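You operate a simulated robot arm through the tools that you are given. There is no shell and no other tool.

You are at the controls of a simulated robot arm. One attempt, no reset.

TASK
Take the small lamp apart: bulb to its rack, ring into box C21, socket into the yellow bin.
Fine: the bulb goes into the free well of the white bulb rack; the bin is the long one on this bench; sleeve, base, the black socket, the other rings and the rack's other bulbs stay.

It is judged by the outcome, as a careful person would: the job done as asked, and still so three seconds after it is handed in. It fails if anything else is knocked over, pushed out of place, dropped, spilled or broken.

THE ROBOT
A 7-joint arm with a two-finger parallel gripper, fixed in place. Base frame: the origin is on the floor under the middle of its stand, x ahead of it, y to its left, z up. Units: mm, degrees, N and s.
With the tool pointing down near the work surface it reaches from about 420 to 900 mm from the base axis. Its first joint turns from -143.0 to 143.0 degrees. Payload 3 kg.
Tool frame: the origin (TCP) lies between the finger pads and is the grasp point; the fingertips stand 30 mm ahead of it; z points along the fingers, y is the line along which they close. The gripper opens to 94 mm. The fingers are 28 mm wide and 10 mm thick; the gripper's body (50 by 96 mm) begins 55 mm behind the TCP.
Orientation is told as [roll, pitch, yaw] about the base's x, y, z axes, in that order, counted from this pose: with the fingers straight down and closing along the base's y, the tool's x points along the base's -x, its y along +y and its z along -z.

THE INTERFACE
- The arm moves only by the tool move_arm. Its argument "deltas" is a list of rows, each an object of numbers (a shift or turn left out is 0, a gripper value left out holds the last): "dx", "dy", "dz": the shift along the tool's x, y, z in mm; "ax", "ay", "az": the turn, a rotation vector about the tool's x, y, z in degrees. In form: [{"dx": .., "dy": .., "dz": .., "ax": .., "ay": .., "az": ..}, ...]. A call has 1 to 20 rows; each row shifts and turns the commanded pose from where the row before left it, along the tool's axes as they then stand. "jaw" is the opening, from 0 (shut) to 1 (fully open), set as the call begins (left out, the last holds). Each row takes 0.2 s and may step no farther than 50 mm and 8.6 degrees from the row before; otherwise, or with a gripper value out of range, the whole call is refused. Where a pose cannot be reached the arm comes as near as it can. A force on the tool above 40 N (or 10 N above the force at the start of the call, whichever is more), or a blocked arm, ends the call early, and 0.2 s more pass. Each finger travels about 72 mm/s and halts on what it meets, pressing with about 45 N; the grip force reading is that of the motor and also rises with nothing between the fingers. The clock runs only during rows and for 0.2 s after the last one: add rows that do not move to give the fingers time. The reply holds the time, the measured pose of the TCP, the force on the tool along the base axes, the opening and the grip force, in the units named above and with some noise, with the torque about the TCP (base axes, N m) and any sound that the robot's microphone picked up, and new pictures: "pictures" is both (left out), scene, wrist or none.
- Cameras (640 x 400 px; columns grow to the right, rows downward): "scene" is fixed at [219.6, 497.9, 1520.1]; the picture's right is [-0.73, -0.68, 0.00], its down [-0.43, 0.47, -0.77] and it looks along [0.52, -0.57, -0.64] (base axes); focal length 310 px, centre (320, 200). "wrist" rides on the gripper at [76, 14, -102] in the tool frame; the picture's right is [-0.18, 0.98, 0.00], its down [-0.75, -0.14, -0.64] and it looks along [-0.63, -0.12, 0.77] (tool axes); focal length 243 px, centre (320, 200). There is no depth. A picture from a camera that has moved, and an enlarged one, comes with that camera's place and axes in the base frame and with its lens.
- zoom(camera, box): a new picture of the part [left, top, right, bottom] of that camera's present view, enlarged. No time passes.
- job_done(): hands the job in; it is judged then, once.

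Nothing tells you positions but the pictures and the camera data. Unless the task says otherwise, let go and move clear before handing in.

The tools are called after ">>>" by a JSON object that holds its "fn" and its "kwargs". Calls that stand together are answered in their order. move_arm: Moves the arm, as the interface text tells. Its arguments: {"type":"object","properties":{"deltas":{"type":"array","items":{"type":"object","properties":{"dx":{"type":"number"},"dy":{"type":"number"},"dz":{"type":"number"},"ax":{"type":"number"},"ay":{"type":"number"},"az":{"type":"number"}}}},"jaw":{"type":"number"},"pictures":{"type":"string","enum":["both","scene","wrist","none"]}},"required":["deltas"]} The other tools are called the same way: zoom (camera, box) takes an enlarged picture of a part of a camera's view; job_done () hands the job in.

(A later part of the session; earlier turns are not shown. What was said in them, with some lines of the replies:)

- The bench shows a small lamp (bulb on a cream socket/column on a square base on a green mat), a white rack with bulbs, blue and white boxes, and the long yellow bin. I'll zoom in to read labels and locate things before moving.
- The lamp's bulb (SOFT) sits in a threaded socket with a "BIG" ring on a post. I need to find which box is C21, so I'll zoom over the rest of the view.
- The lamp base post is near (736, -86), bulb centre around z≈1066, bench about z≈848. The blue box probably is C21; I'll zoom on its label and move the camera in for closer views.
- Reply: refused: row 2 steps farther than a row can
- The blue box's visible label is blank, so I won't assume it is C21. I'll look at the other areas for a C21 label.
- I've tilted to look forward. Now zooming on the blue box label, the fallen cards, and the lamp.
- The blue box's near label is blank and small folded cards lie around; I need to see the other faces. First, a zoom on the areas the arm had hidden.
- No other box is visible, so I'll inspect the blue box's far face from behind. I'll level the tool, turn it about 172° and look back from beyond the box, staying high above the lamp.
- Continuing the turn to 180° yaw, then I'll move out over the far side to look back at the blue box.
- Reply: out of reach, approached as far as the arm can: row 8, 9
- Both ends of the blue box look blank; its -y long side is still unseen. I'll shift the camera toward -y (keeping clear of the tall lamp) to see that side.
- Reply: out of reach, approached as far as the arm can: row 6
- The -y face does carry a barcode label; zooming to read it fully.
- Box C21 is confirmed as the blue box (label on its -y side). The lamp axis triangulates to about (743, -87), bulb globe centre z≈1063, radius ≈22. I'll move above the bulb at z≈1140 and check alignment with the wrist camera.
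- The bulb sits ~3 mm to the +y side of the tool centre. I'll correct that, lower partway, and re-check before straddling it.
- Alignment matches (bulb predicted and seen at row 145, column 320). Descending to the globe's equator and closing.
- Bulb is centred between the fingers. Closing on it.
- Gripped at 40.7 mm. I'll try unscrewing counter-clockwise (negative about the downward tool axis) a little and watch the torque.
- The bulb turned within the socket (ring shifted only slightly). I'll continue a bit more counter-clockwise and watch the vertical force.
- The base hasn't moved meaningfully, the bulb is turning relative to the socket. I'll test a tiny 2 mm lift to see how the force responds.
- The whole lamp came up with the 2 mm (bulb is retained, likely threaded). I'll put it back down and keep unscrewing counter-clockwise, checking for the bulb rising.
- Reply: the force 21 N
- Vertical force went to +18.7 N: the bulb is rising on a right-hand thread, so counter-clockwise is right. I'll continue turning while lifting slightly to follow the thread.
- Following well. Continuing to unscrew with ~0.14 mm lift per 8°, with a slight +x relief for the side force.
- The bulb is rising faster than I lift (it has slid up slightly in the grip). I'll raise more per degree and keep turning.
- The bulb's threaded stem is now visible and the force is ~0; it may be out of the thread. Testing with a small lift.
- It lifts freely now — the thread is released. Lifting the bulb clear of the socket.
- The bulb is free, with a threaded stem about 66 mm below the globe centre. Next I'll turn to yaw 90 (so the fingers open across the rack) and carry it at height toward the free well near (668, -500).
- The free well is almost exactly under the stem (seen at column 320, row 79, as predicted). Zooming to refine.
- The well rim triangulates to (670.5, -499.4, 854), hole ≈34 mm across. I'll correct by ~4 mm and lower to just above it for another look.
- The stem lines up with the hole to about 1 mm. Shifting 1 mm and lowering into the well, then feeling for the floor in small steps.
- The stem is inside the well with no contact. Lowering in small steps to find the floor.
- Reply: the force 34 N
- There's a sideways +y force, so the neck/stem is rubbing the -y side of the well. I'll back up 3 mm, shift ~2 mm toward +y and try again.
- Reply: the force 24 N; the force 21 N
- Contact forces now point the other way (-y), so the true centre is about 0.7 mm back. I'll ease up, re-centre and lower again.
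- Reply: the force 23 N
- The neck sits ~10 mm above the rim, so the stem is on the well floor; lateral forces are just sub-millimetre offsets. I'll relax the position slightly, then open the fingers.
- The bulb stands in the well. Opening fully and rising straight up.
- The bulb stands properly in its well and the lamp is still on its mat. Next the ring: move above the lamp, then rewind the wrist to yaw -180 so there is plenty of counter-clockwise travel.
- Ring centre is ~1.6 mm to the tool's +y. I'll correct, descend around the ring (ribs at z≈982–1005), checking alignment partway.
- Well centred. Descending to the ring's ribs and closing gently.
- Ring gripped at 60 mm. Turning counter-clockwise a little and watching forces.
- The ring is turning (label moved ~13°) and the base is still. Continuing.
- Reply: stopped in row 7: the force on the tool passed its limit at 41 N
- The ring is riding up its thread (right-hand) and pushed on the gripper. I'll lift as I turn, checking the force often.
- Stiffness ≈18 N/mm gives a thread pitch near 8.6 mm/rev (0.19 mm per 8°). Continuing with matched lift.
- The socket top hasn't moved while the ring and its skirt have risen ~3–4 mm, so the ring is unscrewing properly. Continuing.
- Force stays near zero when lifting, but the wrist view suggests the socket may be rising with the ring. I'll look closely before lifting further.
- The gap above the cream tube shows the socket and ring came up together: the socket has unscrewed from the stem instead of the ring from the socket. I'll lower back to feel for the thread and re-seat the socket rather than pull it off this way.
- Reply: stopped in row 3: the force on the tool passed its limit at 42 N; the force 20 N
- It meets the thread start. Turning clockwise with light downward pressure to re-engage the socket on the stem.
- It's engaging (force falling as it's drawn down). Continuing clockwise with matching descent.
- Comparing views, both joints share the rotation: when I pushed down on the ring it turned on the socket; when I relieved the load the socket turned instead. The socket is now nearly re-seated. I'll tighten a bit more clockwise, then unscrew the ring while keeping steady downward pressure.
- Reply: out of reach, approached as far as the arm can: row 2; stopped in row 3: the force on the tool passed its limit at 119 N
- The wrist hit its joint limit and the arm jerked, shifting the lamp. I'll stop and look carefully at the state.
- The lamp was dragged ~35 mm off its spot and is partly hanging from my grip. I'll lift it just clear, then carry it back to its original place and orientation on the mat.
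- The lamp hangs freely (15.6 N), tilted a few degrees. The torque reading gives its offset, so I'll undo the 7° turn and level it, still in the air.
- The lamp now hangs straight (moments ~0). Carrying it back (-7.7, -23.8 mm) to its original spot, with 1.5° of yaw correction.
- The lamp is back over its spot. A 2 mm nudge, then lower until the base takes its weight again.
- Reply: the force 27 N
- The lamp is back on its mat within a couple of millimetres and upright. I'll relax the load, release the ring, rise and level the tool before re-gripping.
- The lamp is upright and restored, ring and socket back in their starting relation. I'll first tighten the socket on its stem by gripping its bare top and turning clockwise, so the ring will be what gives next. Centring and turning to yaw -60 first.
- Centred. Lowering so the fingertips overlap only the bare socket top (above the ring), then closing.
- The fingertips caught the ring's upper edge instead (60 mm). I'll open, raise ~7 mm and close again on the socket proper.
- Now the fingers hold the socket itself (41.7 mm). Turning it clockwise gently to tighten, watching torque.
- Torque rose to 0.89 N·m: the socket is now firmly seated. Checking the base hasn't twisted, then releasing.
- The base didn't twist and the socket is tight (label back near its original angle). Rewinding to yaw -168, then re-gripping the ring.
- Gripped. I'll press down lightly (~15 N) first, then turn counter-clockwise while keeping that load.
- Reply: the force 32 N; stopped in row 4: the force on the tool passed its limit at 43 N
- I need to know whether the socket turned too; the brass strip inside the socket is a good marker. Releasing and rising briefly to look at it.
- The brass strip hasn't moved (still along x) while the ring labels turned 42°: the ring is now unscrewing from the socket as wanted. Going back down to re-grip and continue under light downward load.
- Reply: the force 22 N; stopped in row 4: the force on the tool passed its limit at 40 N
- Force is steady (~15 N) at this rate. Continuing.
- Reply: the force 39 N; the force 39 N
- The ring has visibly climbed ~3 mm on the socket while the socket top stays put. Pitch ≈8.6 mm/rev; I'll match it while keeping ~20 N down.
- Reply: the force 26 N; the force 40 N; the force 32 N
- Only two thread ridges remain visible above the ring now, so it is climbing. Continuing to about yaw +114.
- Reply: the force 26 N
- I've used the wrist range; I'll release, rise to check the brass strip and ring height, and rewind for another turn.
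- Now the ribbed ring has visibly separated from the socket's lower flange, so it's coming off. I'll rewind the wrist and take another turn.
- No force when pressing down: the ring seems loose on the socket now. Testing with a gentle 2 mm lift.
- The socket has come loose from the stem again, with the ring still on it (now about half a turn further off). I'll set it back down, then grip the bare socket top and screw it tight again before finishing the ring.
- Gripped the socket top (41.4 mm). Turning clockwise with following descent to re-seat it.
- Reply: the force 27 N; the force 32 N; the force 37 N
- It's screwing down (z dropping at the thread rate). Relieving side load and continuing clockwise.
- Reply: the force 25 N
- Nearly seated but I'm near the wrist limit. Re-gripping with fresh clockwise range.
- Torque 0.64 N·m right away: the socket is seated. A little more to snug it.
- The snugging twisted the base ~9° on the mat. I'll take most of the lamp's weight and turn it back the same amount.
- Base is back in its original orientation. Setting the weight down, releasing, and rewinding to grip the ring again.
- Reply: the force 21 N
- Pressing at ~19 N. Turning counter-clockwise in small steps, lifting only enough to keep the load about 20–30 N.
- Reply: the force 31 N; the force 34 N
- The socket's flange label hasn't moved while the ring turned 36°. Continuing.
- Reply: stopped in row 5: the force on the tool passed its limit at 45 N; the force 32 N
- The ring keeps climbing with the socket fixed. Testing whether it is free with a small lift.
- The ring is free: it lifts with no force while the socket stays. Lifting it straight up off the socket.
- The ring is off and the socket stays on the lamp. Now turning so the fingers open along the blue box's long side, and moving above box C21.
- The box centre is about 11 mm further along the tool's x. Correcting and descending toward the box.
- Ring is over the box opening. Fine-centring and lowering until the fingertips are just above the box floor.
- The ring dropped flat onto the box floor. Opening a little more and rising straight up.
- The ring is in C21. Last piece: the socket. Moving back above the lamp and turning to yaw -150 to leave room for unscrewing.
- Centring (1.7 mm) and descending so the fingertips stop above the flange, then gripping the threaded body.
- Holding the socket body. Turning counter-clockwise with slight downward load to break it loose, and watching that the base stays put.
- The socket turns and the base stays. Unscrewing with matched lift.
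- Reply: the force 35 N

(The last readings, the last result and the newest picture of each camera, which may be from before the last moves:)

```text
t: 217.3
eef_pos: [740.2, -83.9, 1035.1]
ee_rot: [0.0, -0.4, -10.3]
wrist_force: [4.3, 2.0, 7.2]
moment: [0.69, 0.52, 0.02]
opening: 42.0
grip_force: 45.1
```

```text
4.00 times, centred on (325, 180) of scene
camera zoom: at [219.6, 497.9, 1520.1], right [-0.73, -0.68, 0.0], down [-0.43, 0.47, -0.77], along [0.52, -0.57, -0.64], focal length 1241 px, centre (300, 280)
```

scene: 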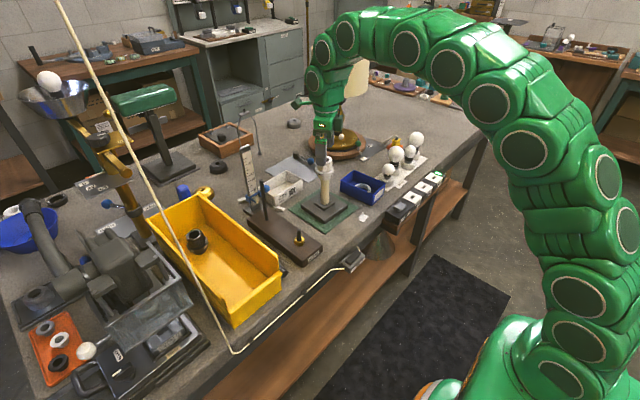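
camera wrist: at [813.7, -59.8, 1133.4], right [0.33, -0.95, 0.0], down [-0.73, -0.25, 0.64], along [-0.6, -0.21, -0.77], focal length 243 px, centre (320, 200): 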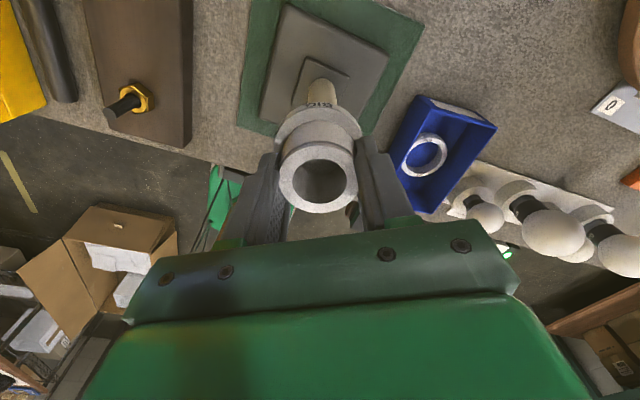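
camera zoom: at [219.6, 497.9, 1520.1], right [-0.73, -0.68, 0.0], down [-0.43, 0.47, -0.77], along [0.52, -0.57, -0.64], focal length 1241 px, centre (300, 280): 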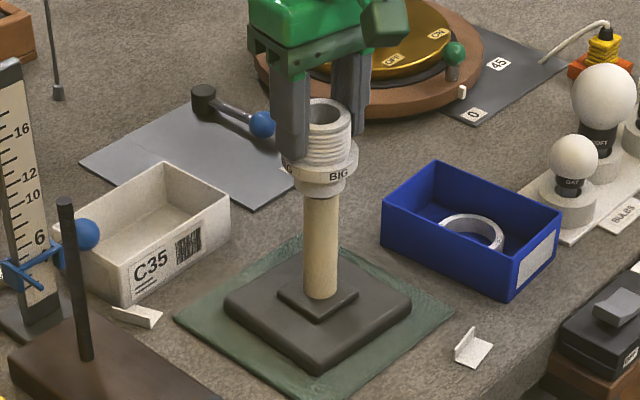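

>>> {"fn": "move_arm", "kwargs": {"deltas": [{"az": -8, "dz": -0.2}, {"az": -8, "dz": -0.2}, {"az": -8, "dz": -0.2}, {"az": -8, "dz": -0.2}, {}], "pictures": "none"}}

>>> {"fn": "move_arm", "kwargs": {"deltas": [{"dz": -0.3}, {"dz": -0.3}, {}], "pictures": "none"}}

```text
t: 218.5
eef_pos: [740.8, -86.6, 1035.8]
ee_rot: [-0.2, -0.5, 21.7]
wrist_force: [4.1, 7.4, 7.8]
moment: [0.8, 0.5, -0.03]
opening: 42.0
grip_force: 45.6
```

```text
t: 219.3
eef_pos: [742.0, -87.5, 1035.9]
ee_rot: [-0.2, -0.3, 21.6]
wrist_force: [1.3, 4.7, -2.2]
moment: [0.58, 0.33, -0.01]
opening: 42.4
grip_force: 45.2
```

>>> {"fn": "move_arm", "kwargs": {"deltas": [{"az": -8, "dz": -0.15}, {"az": -8, "dz": -0.2}, {"az": -8, "dz": -0.2}, {"az": -8, "dz": -0.2}, {}], "pictures": "none"}}

>>> {"fn": "move_arm", "kwargs": {"deltas": [{"dz": -0.5}, {"dz": -0.5}, {}], "pictures": "none"}}

>>> {"fn": "zoom", "kwargs": {"camera": "scene", "box": [305, 140, 345, 190]}}

```text
t: 220.5
eef_pos: [743.0, -86.8, 1036.0]
ee_rot: [-0.4, -0.3, 53.6]
wrist_force: [-0.3, 0.4, -0.5]
moment: [-0.02, -0.02, 0.03]
opening: 42.1
grip_force: 44.9
```

```text
t: 221.3
eef_pos: [741.4, -86.4, 1037.5]
ee_rot: [-0.4, -0.4, 53.7]
wrist_force: [-0.5, -0.5, -1.3]
moment: [0.01, -0.01, 0.03]
opening: 42.0
grip_force: 45.0
```

```text
8.00 times, centred on (325, 165) of scene
camera zoom: at [219.6, 497.9, 1520.1], right [-0.73, -0.68, 0.0], down [-0.43, 0.47, -0.77], along [0.52, -0.57, -0.64], focal length 2482 px, centre (280, 480)
```

zoom: 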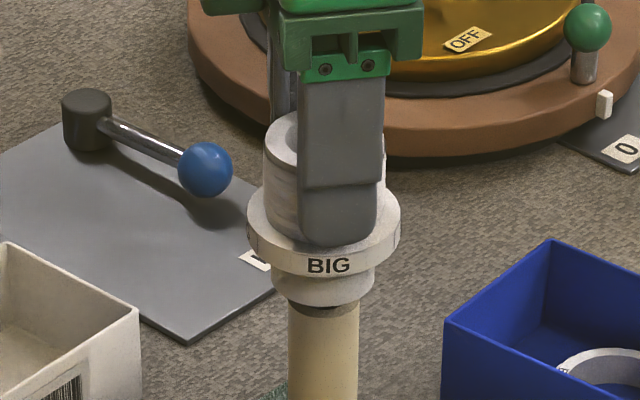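

The socket is free. Lifting it slowly off the stem.

>>> {"fn": "move_arm", "kwargs": {"deltas": [{"dz": -2}, {"dz": -3}, {"dz": -4}, {"dz": -5}, {}], "pictures": "none"}}

>>> {"fn": "move_arm", "kwargs": {"deltas": [{"dz": -6}, {"dz": -8}, {"dz": -10}, {"dz": -12}, {"dz": -12}, {}], "pictures": "both"}}

>>> {"fn": "zoom", "kwargs": {"camera": "scene", "box": [280, 110, 370, 230]}}

```text
t: 222.5
eef_pos: [741.1, -86.6, 1051.1]
ee_rot: [-0.3, -0.2, 53.6]
wrist_force: [0.3, -0.2, -0.7]
moment: [-0.02, 0.04, -0.03]
opening: 41.9
grip_force: 44.9
```

```text
t: 223.9
eef_pos: [741.8, -85.2, 1098.5]
ee_rot: [-0.5, -0.2, 53.6]
wrist_force: [-0.2, -1.1, -0.7]
moment: [-0.01, 0.01, 0.0]
opening: 41.8
grip_force: 44.8
camera wrist: at [684.3, -137.9, 1200.9], right [-0.68, 0.73, -0.01], down [0.56, 0.52, 0.65], along [0.47, 0.44, -0.76], focal length 243 px, centre (320, 200)
```

scene: 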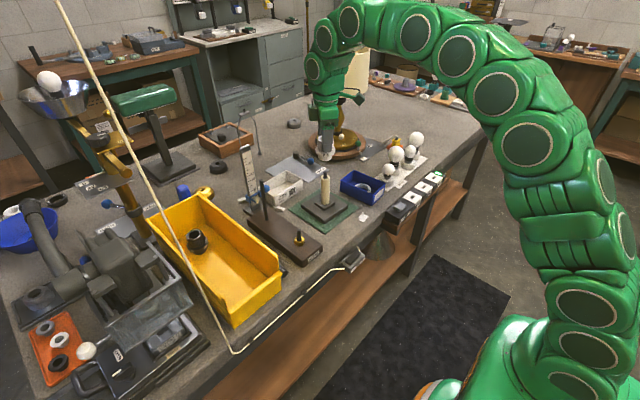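
wrist: 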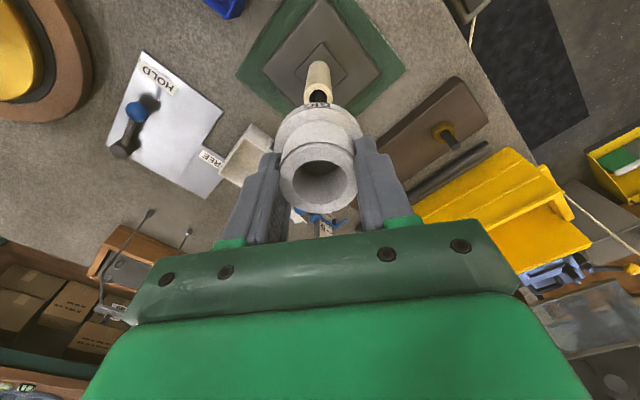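

```text
3.33 times, centred on (325, 170) of scene
camera zoom: at [219.6, 497.9, 1520.1], right [-0.73, -0.68, 0.0], down [-0.43, 0.47, -0.77], along [0.52, -0.57, -0.64], focal length 1034 px, centre (303, 300)
```

zoom: 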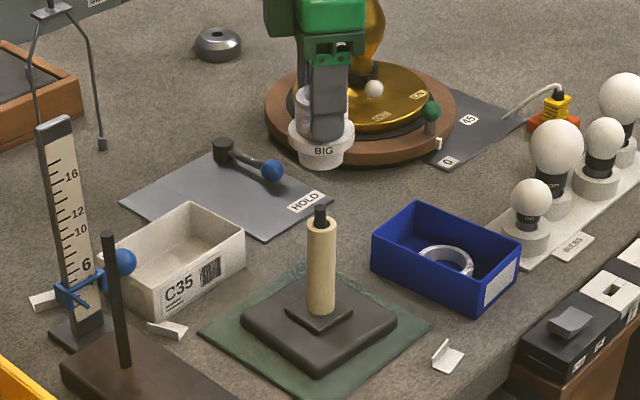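

The socket is off; the sleeve and stem remain on the base. Turning to yaw 90 and carrying the socket at height toward the yellow bin, keeping well away from the hanging cord near (575, 390).

>>> {"fn": "move_arm", "kwargs": {"deltas": [{"az": -7.3}, {"az": -7.3}, {"az": -7.3}, {"az": -7.3}, {"az": -7.1}, {"dx": -30}, {"dx": -40}, {"dx": -40}, {"dx": -40}, {"dx": -40}, {"dx": -40}, {"dx": -40}, {"dx": -40}, {"dx": -20}, {}], "pictures": "both"}}

>>> {"fn": "zoom", "kwargs": {"camera": "wrist", "box": [120, 0, 520, 240]}}

>>> {"fn": "zoom", "kwargs": {"camera": "scene", "box": [130, 110, 310, 340]}}

```text
t: 227.1
eef_pos: [740.9, 242.9, 1097.7]
ee_rot: [-0.5, 0.1, 89.9]
wrist_force: [1.1, 0.0, -0.6]
moment: [0.01, 0.02, 0.01]
opening: 42.0
grip_force: 44.8
camera wrist: at [726.1, 167.5, 1200.9], right [-0.98, 0.19, -0.01], down [0.14, 0.75, 0.64], along [0.13, 0.63, -0.77], focal length 243 px, centre (320, 200)
```

scene: 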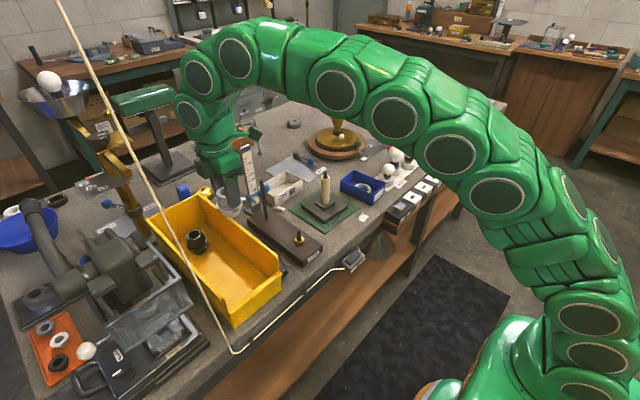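
wrist: 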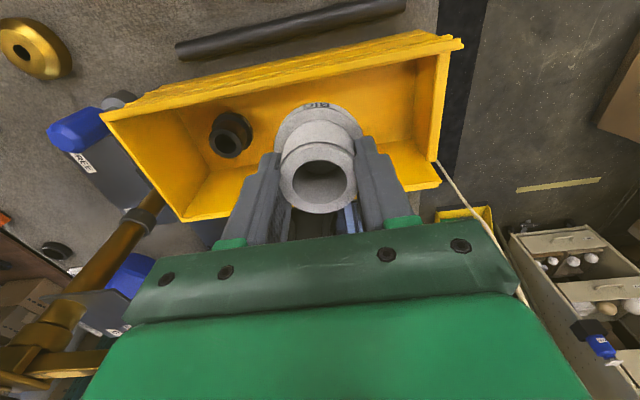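

```text
1.60 times, centred on (320, 120) of wrist
camera zoom: at [726.1, 167.5, 1200.9], right [-0.98, 0.19, -0.01], down [0.14, 0.75, 0.64], along [0.13, 0.63, -0.77], focal length 388 px, centre (320, 328)
```

zoom: 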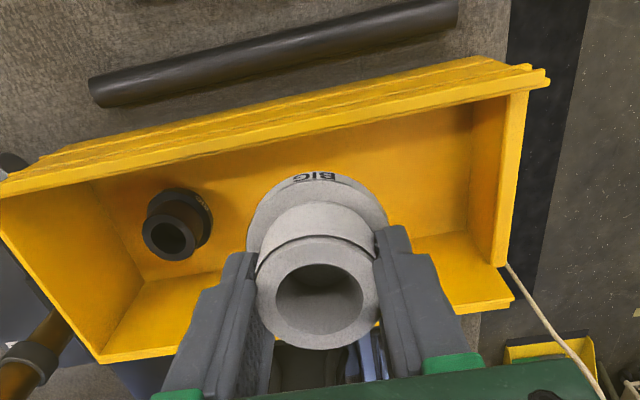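

```text
1.74 times, centred on (220, 225) of scene
camera zoom: at [219.6, 497.9, 1520.1], right [-0.73, -0.68, 0.0], down [-0.43, 0.47, -0.77], along [0.52, -0.57, -0.64], focal length 540 px, centre (494, 156)
```

zoom: 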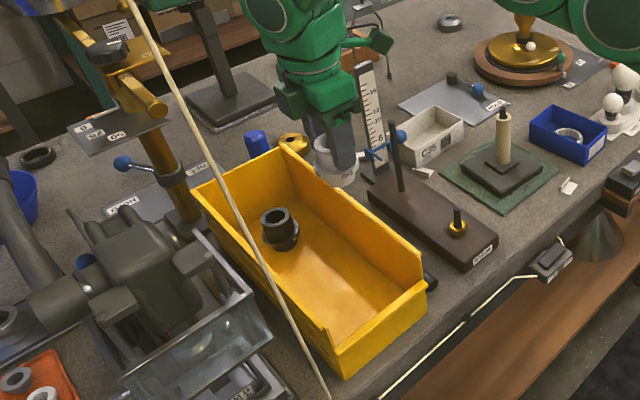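

I'm above the bin: its opening spans y≈222–390, and the black socket sits near (896, 307). I'll shift to y≈300 (x≈740) and lower the socket inside.

>>> {"fn": "move_arm", "kwargs": {"deltas": [{"dx": -28}, {"dx": -28}, {"dz": 30}, {"dz": 30}, {"dz": 30}, {}], "pictures": "both"}}

>>> {"fn": "zoom", "kwargs": {"camera": "scene", "box": [130, 130, 310, 340]}}

```text
t: 228.5
eef_pos: [741.2, 300.0, 1008.7]
ee_rot: [-0.4, 0.1, 89.9]
wrist_force: [-0.8, -0.4, -0.5]
moment: [0.01, 0.0, 0.01]
opening: 41.8
grip_force: 45.0
camera wrist: at [727.1, 224.1, 1111.5], right [-0.98, 0.19, -0.01], down [0.14, 0.75, 0.64], along [0.12, 0.63, -0.77], focal length 243 px, centre (320, 200)
```

scene: 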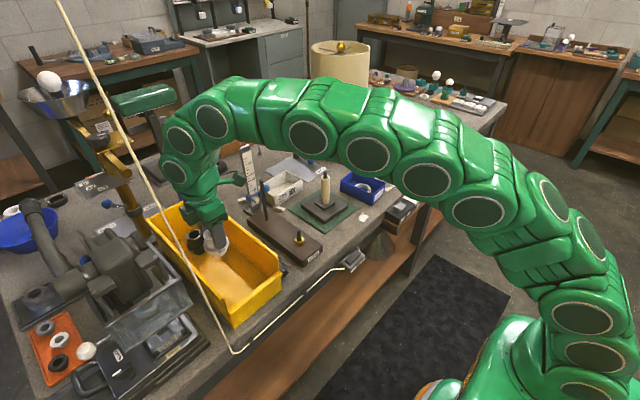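
wrist: 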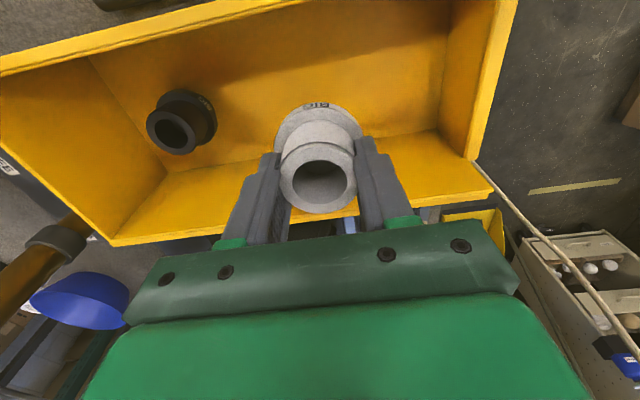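

```text
1.90 times, centred on (220, 235) of scene
camera zoom: at [219.6, 497.9, 1520.1], right [-0.73, -0.68, 0.0], down [-0.43, 0.47, -0.77], along [0.52, -0.57, -0.64], focal length 591 px, centre (510, 133)
```

zoom: 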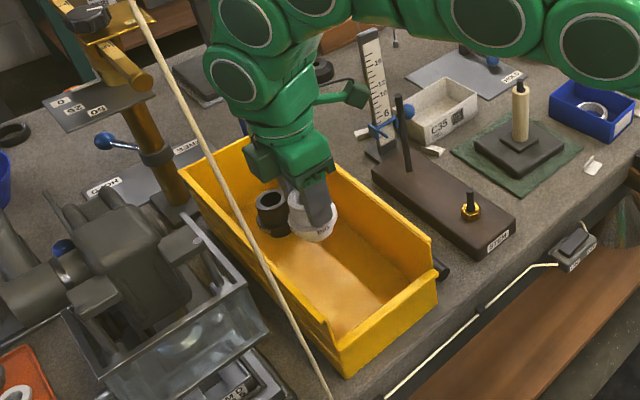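

Position over the bin floor looks central and clear of the black socket. Lowering.

>>> {"fn": "move_arm", "kwargs": {"deltas": [{"dz": 30}, {"dz": 30}, {"dz": 20}, {"dz": 10}, {}], "pictures": "wrist"}}

>>> {"fn": "zoom", "kwargs": {"camera": "scene", "box": [130, 150, 310, 340]}}

```text
t: 229.7
eef_pos: [742.5, 301.3, 917.5]
ee_rot: [-0.4, 0.1, 89.9]
wrist_force: [0.2, -0.2, -1.2]
moment: [-0.02, 0.0, 0.01]
opening: 41.8
grip_force: 44.9
camera wrist: at [728.0, 224.9, 1020.5], right [-0.98, 0.19, -0.01], down [0.14, 0.75, 0.64], along [0.13, 0.63, -0.77], focal length 243 px, centre (320, 200)
```

wrist: 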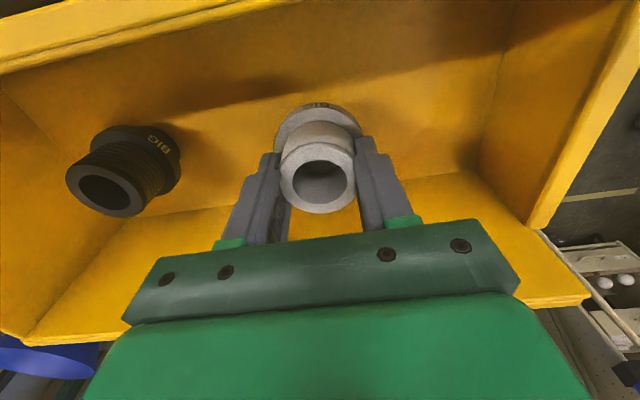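

```text
2.11 times, centred on (220, 245) of scene
camera zoom: at [219.6, 497.9, 1520.1], right [-0.73, -0.68, 0.0], down [-0.43, 0.47, -0.77], along [0.52, -0.57, -0.64], focal length 653 px, centre (530, 105)
```

zoom: 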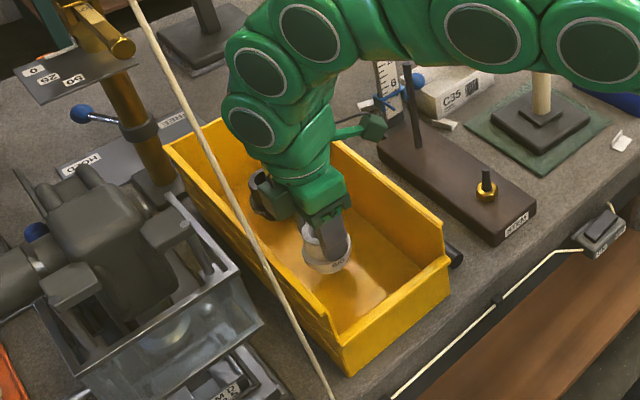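

Close to the floor; feeling for contact in small steps.

>>> {"fn": "move_arm", "kwargs": {"deltas": [{"dz": 2}, {"dz": 2}, {"dz": 1}, {}], "pictures": "none"}}

>>> {"fn": "move_arm", "kwargs": {"deltas": [{"dz": 1}, {"dz": 1}, {}], "pictures": "none"}}

```text
t: 230.7
eef_pos: [743.6, 300.2, 914.0]
ee_rot: [-0.3, 0.1, 89.9]
wrist_force: [-0.6, 0.3, -1.6]
moment: [0.04, -0.03, 0.0]
opening: 41.5
grip_force: 44.9
```

```text
t: 231.5
eef_pos: [742.7, 300.7, 912.7]
ee_rot: [-0.4, 0.1, 90.0]
wrist_force: [0.1, 0.0, -1.4]
moment: [-0.01, -0.01, 0.0]
opening: 41.8
grip_force: 45.1
```

>>> {"fn": "move_arm", "kwargs": {"deltas": [{"dz": 1}, {"dz": 1}, {"dz": 1}, {}], "pictures": "none"}}

>>> {"fn": "move_arm", "kwargs": {"deltas": [{"dz": 1}, {"dz": 1}, {}], "pictures": "none"}}

```text
t: 232.5
eef_pos: [742.7, 299.8, 909.8]
ee_rot: [-0.4, 0.1, 89.9]
wrist_force: [0.5, -0.1, -0.8]
moment: [-0.01, 0.0, 0.01]
opening: 41.6
grip_force: 44.6
```

```text
t: 233.3
eef_pos: [743.1, 300.2, 908.1]
ee_rot: [-0.5, 0.2, 90.0]
wrist_force: [-1.0, -0.3, -1.4]
moment: [-0.05, 0.02, 0.01]
opening: 41.4
grip_force: 44.7
```

>>> {"fn": "move_arm", "kwargs": {"deltas": [{"dz": 1}, {"dz": 1}, {"dz": 1}, {}], "pictures": "none"}}

>>> {"fn": "move_arm", "kwargs": {"deltas": [{"dz": 1}, {"dz": 1}, {}], "pictures": "wrist"}}

>>> {"fn": "zoom", "kwargs": {"camera": "scene", "box": [190, 200, 270, 290]}}

```text
t: 234.3
eef_pos: [743.2, 299.7, 903.8]
ee_rot: [-0.4, 0.0, 89.9]
wrist_force: [0.0, 0.2, -0.9]
moment: [0.02, -0.01, -0.01]
opening: 41.5
grip_force: 44.9
```

```text
t: 235.1
eef_pos: [742.7, 299.2, 902.0]
ee_rot: [-0.4, 0.1, 89.9]
wrist_force: [0.2, 0.6, -0.7]
moment: [0.01, -0.02, -0.01]
opening: 41.5
grip_force: 44.8
camera wrist: at [727.7, 224.7, 1004.5], right [-0.98, 0.19, -0.01], down [0.14, 0.75, 0.64], along [0.12, 0.63, -0.77], focal length 243 px, centre (320, 200)
```

wrist: 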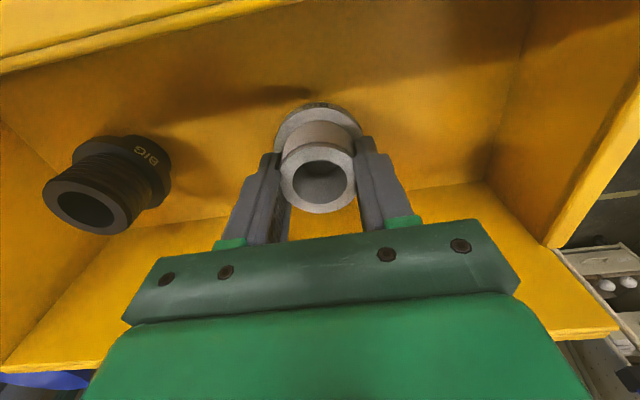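

```text
4.44 times, centred on (230, 245) of scene
camera zoom: at [219.6, 497.9, 1520.1], right [-0.73, -0.68, 0.0], down [-0.43, 0.47, -0.77], along [0.52, -0.57, -0.64], focal length 1379 px, centre (720, 0)
```

zoom: 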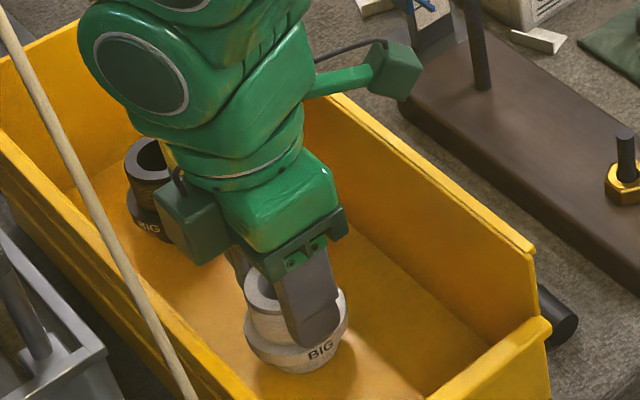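

>>> {"fn": "move_arm", "kwargs": {"deltas": [{"dz": 1}, {"dz": 1}, {"dz": 1}, {}], "pictures": "none"}}

>>> {"fn": "move_arm", "kwargs": {"deltas": [{"dz": 1}, {"dz": 1}, {}], "pictures": "none"}}

>>> {"fn": "zoom", "kwargs": {"camera": "scene", "box": [200, 220, 260, 290]}}

```text
t: 236.1
eef_pos: [741.9, 300.6, 900.2]
ee_rot: [-0.4, 0.0, 89.9]
wrist_force: [-6.9, -1.6, 31.8]
moment: [-0.1, 0.86, 0.04]
opening: 41.8
grip_force: 44.9
```

```text
t: 236.5
eef_pos: [742.9, 300.3, 901.2]
ee_rot: [-0.6, 0.0, 89.9]
wrist_force: [-0.3, -0.7, 1.6]
moment: [0.02, 0.11, -0.02]
opening: 41.6
grip_force: 45.4
stopped in row 2: the force on the tool passed its limit at 44 N (the readings are from after the stop); the commanded pose is now the measured one
```

```text
5.71 times, centred on (230, 255) of scene
camera zoom: at [219.6, 497.9, 1520.1], right [-0.73, -0.68, 0.0], down [-0.43, 0.47, -0.77], along [0.52, -0.57, -0.64], focal length 1773 px, centre (834, -114)
```

zoom: 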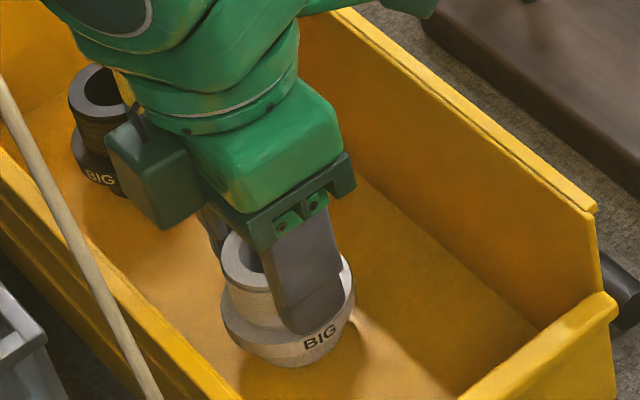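

The socket stands on the bin floor (contact, load relaxed to ~1.6 N). Releasing and rising straight up.

>>> {"fn": "move_arm", "kwargs": {"deltas": [{}, {}, {}], "jaw": 0.7, "pictures": "none"}}

>>> {"fn": "move_arm", "kwargs": {"deltas": [{"dz": -10}, {"dz": -20}, {"dz": -35}, {"dz": -45}, {"dz": -45}, {"dz": -40}, {}], "pictures": "both"}}

>>> {"fn": "zoom", "kwargs": {"camera": "scene", "box": [130, 150, 310, 340]}}

```text
t: 237.3
eef_pos: [743.6, 300.0, 900.6]
ee_rot: [-0.7, 0.0, 89.9]
wrist_force: [0.4, 0.2, 0.7]
moment: [-0.02, 0.05, -0.02]
opening: 65.9
grip_force: 0.0
```

```text
t: 238.9
eef_pos: [742.2, 299.4, 1096.0]
ee_rot: [-0.6, 0.0, 90.0]
wrist_force: [1.0, -0.3, 0.4]
moment: [-0.01, 0.0, 0.0]
opening: 65.8
grip_force: 0.0
camera wrist: at [727.0, 223.0, 1196.5], right [-0.98, 0.19, -0.01], down [0.14, 0.75, 0.64], along [0.13, 0.63, -0.77], focal length 243 px, centre (320, 200)
```

scene: 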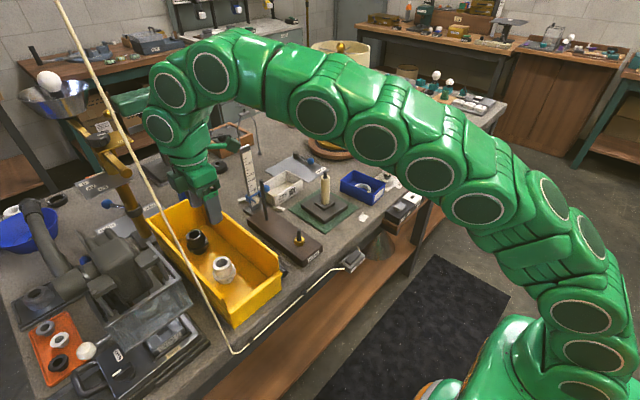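
wrist: 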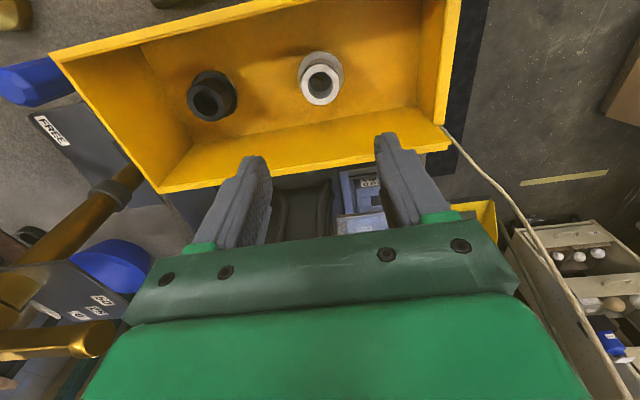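

```text
2.11 times, centred on (220, 245) of scene
camera zoom: at [219.6, 497.9, 1520.1], right [-0.73, -0.68, 0.0], down [-0.43, 0.47, -0.77], along [0.52, -0.57, -0.64], focal length 653 px, centre (530, 105)
```

zoom: 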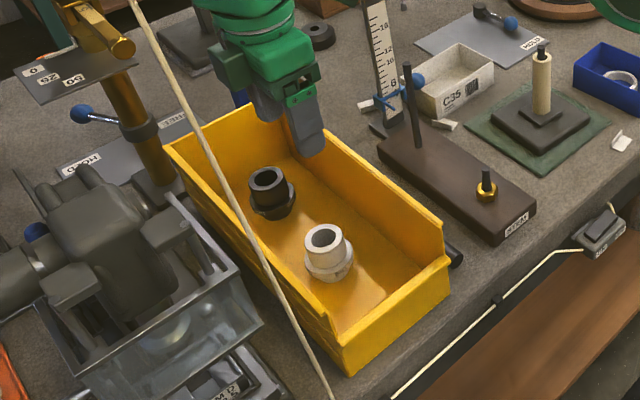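

The socket stands in the yellow bin beside the untouched black one. Moving the arm back to a clear parking spot and then inspecting the whole bench.

>>> {"fn": "move_arm", "kwargs": {"deltas": [{"dx": 40, "dz": -10}, {"dx": 40, "dy": 15, "dz": -20}, {"dx": 40, "dy": 20, "dz": -20}, {"dx": 40, "dy": 25}, {"dx": 40, "dy": 25}, {"dx": 40, "dy": 25}, {"dx": 40, "dy": 25}, {"dx": 20, "dy": 40}, {"dy": 30}, {}], "pictures": "both"}}

>>> {"fn": "zoom", "kwargs": {"camera": "scene", "box": [260, 120, 440, 240]}}

>>> {"fn": "zoom", "kwargs": {"camera": "scene", "box": [280, 130, 370, 230]}}

>>> {"fn": "zoom", "kwargs": {"camera": "scene", "box": [340, 120, 450, 210]}}

>>> {"fn": "zoom", "kwargs": {"camera": "scene", "box": [140, 180, 340, 330]}}

```text
t: 241.1
eef_pos: [534.4, 1.7, 1140.8]
ee_rot: [-0.6, 0.1, 89.9]
wrist_force: [-0.2, 0.1, -0.8]
moment: [0.0, 0.02, 0.04]
opening: 66.0
grip_force: 0.1
camera wrist: at [518.7, -73.5, 1243.3], right [-0.98, 0.19, -0.01], down [0.14, 0.75, 0.64], along [0.13, 0.63, -0.77], focal length 243 px, centre (320, 200)
```

scene: 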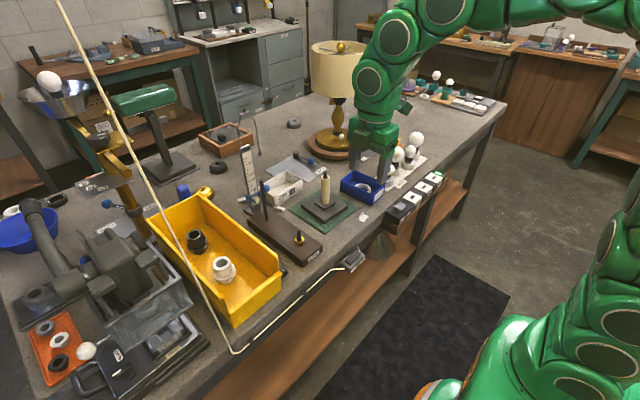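
wrist: 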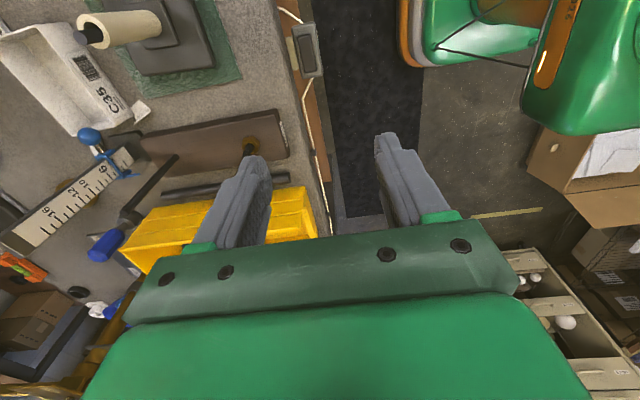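

```text
3.33 times, centred on (350, 180) of scene
camera zoom: at [219.6, 497.9, 1520.1], right [-0.73, -0.68, 0.0], down [-0.43, 0.47, -0.77], along [0.52, -0.57, -0.64], focal length 1034 px, centre (220, 267)
```

zoom: 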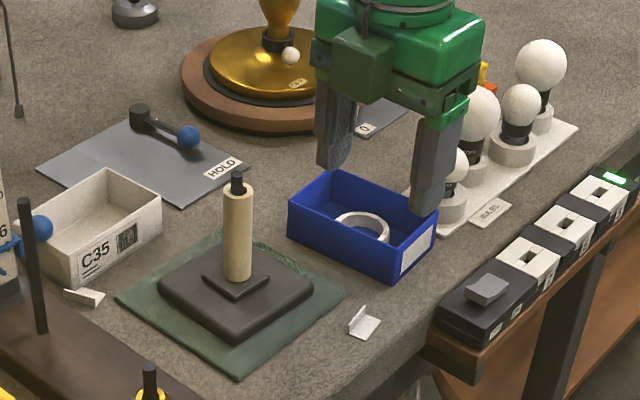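

```text
4.00 times, centred on (325, 180) of scene
camera zoom: at [219.6, 497.9, 1520.1], right [-0.73, -0.68, 0.0], down [-0.43, 0.47, -0.77], along [0.52, -0.57, -0.64], focal length 1241 px, centre (300, 280)
```

zoom: 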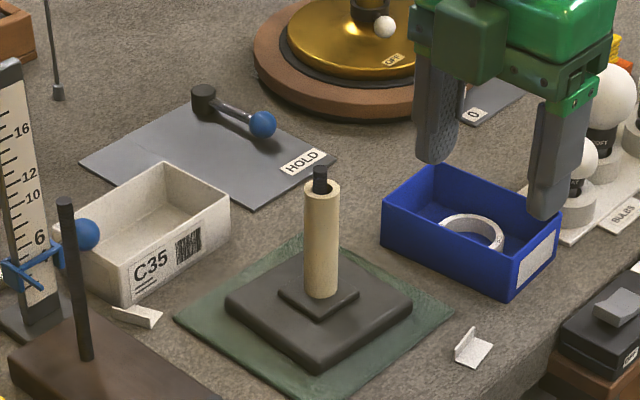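

```text
4.44 times, centred on (395, 165) of scene
camera zoom: at [219.6, 497.9, 1520.1], right [-0.73, -0.68, 0.0], down [-0.43, 0.47, -0.77], along [0.52, -0.57, -0.64], focal length 1379 px, centre (-13, 356)
```

zoom: 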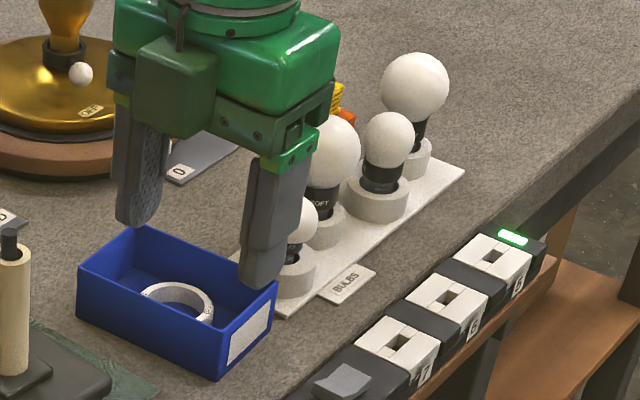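

```text
2.67 times, centred on (240, 255) of scene
camera zoom: at [219.6, 497.9, 1520.1], right [-0.73, -0.68, 0.0], down [-0.43, 0.47, -0.77], along [0.52, -0.57, -0.64], focal length 827 px, centre (533, 53)
```

zoom: 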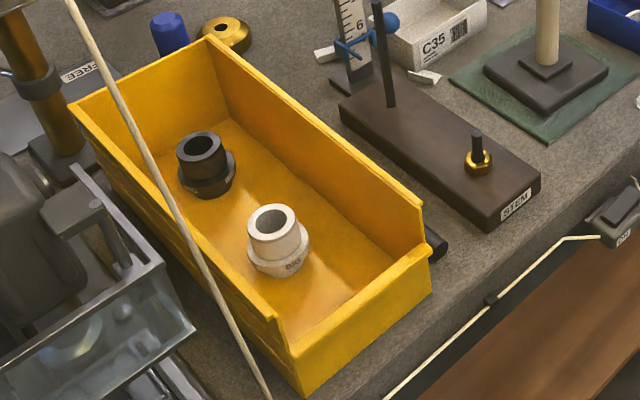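

Everything is where it should be:

- The bulb stands in the rack's free well.
- The ring lies flat in box C21.
- The cream socket stands in the long yellow bin, next to the undisturbed black one.
- The sleeve and base are upright on the mat. The base sits about 4 mm from where it started.

The arm is clear, so I'm handing the job in.

>>> {"fn": "job_done", "kwargs": {}}

```text
The job is handed in.
```

I took the small lamp apart and handed the job in; I haven't seen the judging result.

- **Bulb:** it stands in the free well of the white bulb rack. The rack's other bulbs were not disturbed.
- **Ring:** it lies flat in the blue box. That box's label on its -y side reads C21.
- **Socket:** the cream socket stands upright in the long yellow bin. The black socket beside it was not touched.
- **Sleeve and base:** both are upright on the green mat, about 4 mm from where they started.

**Mishap:** while I was working on the ring, the wrist hit its joint limit and the arm jerked. That dragged the lamp about 35 mm off its spot and left it hanging tilted in the grip. I levelled it, carried it back and set it down. Later, tightening the socket twisted the base about 18°, and I turned it back.

Nothing else on the bench looked moved in the final pictures. The gripper was empty and clear when I handed in.
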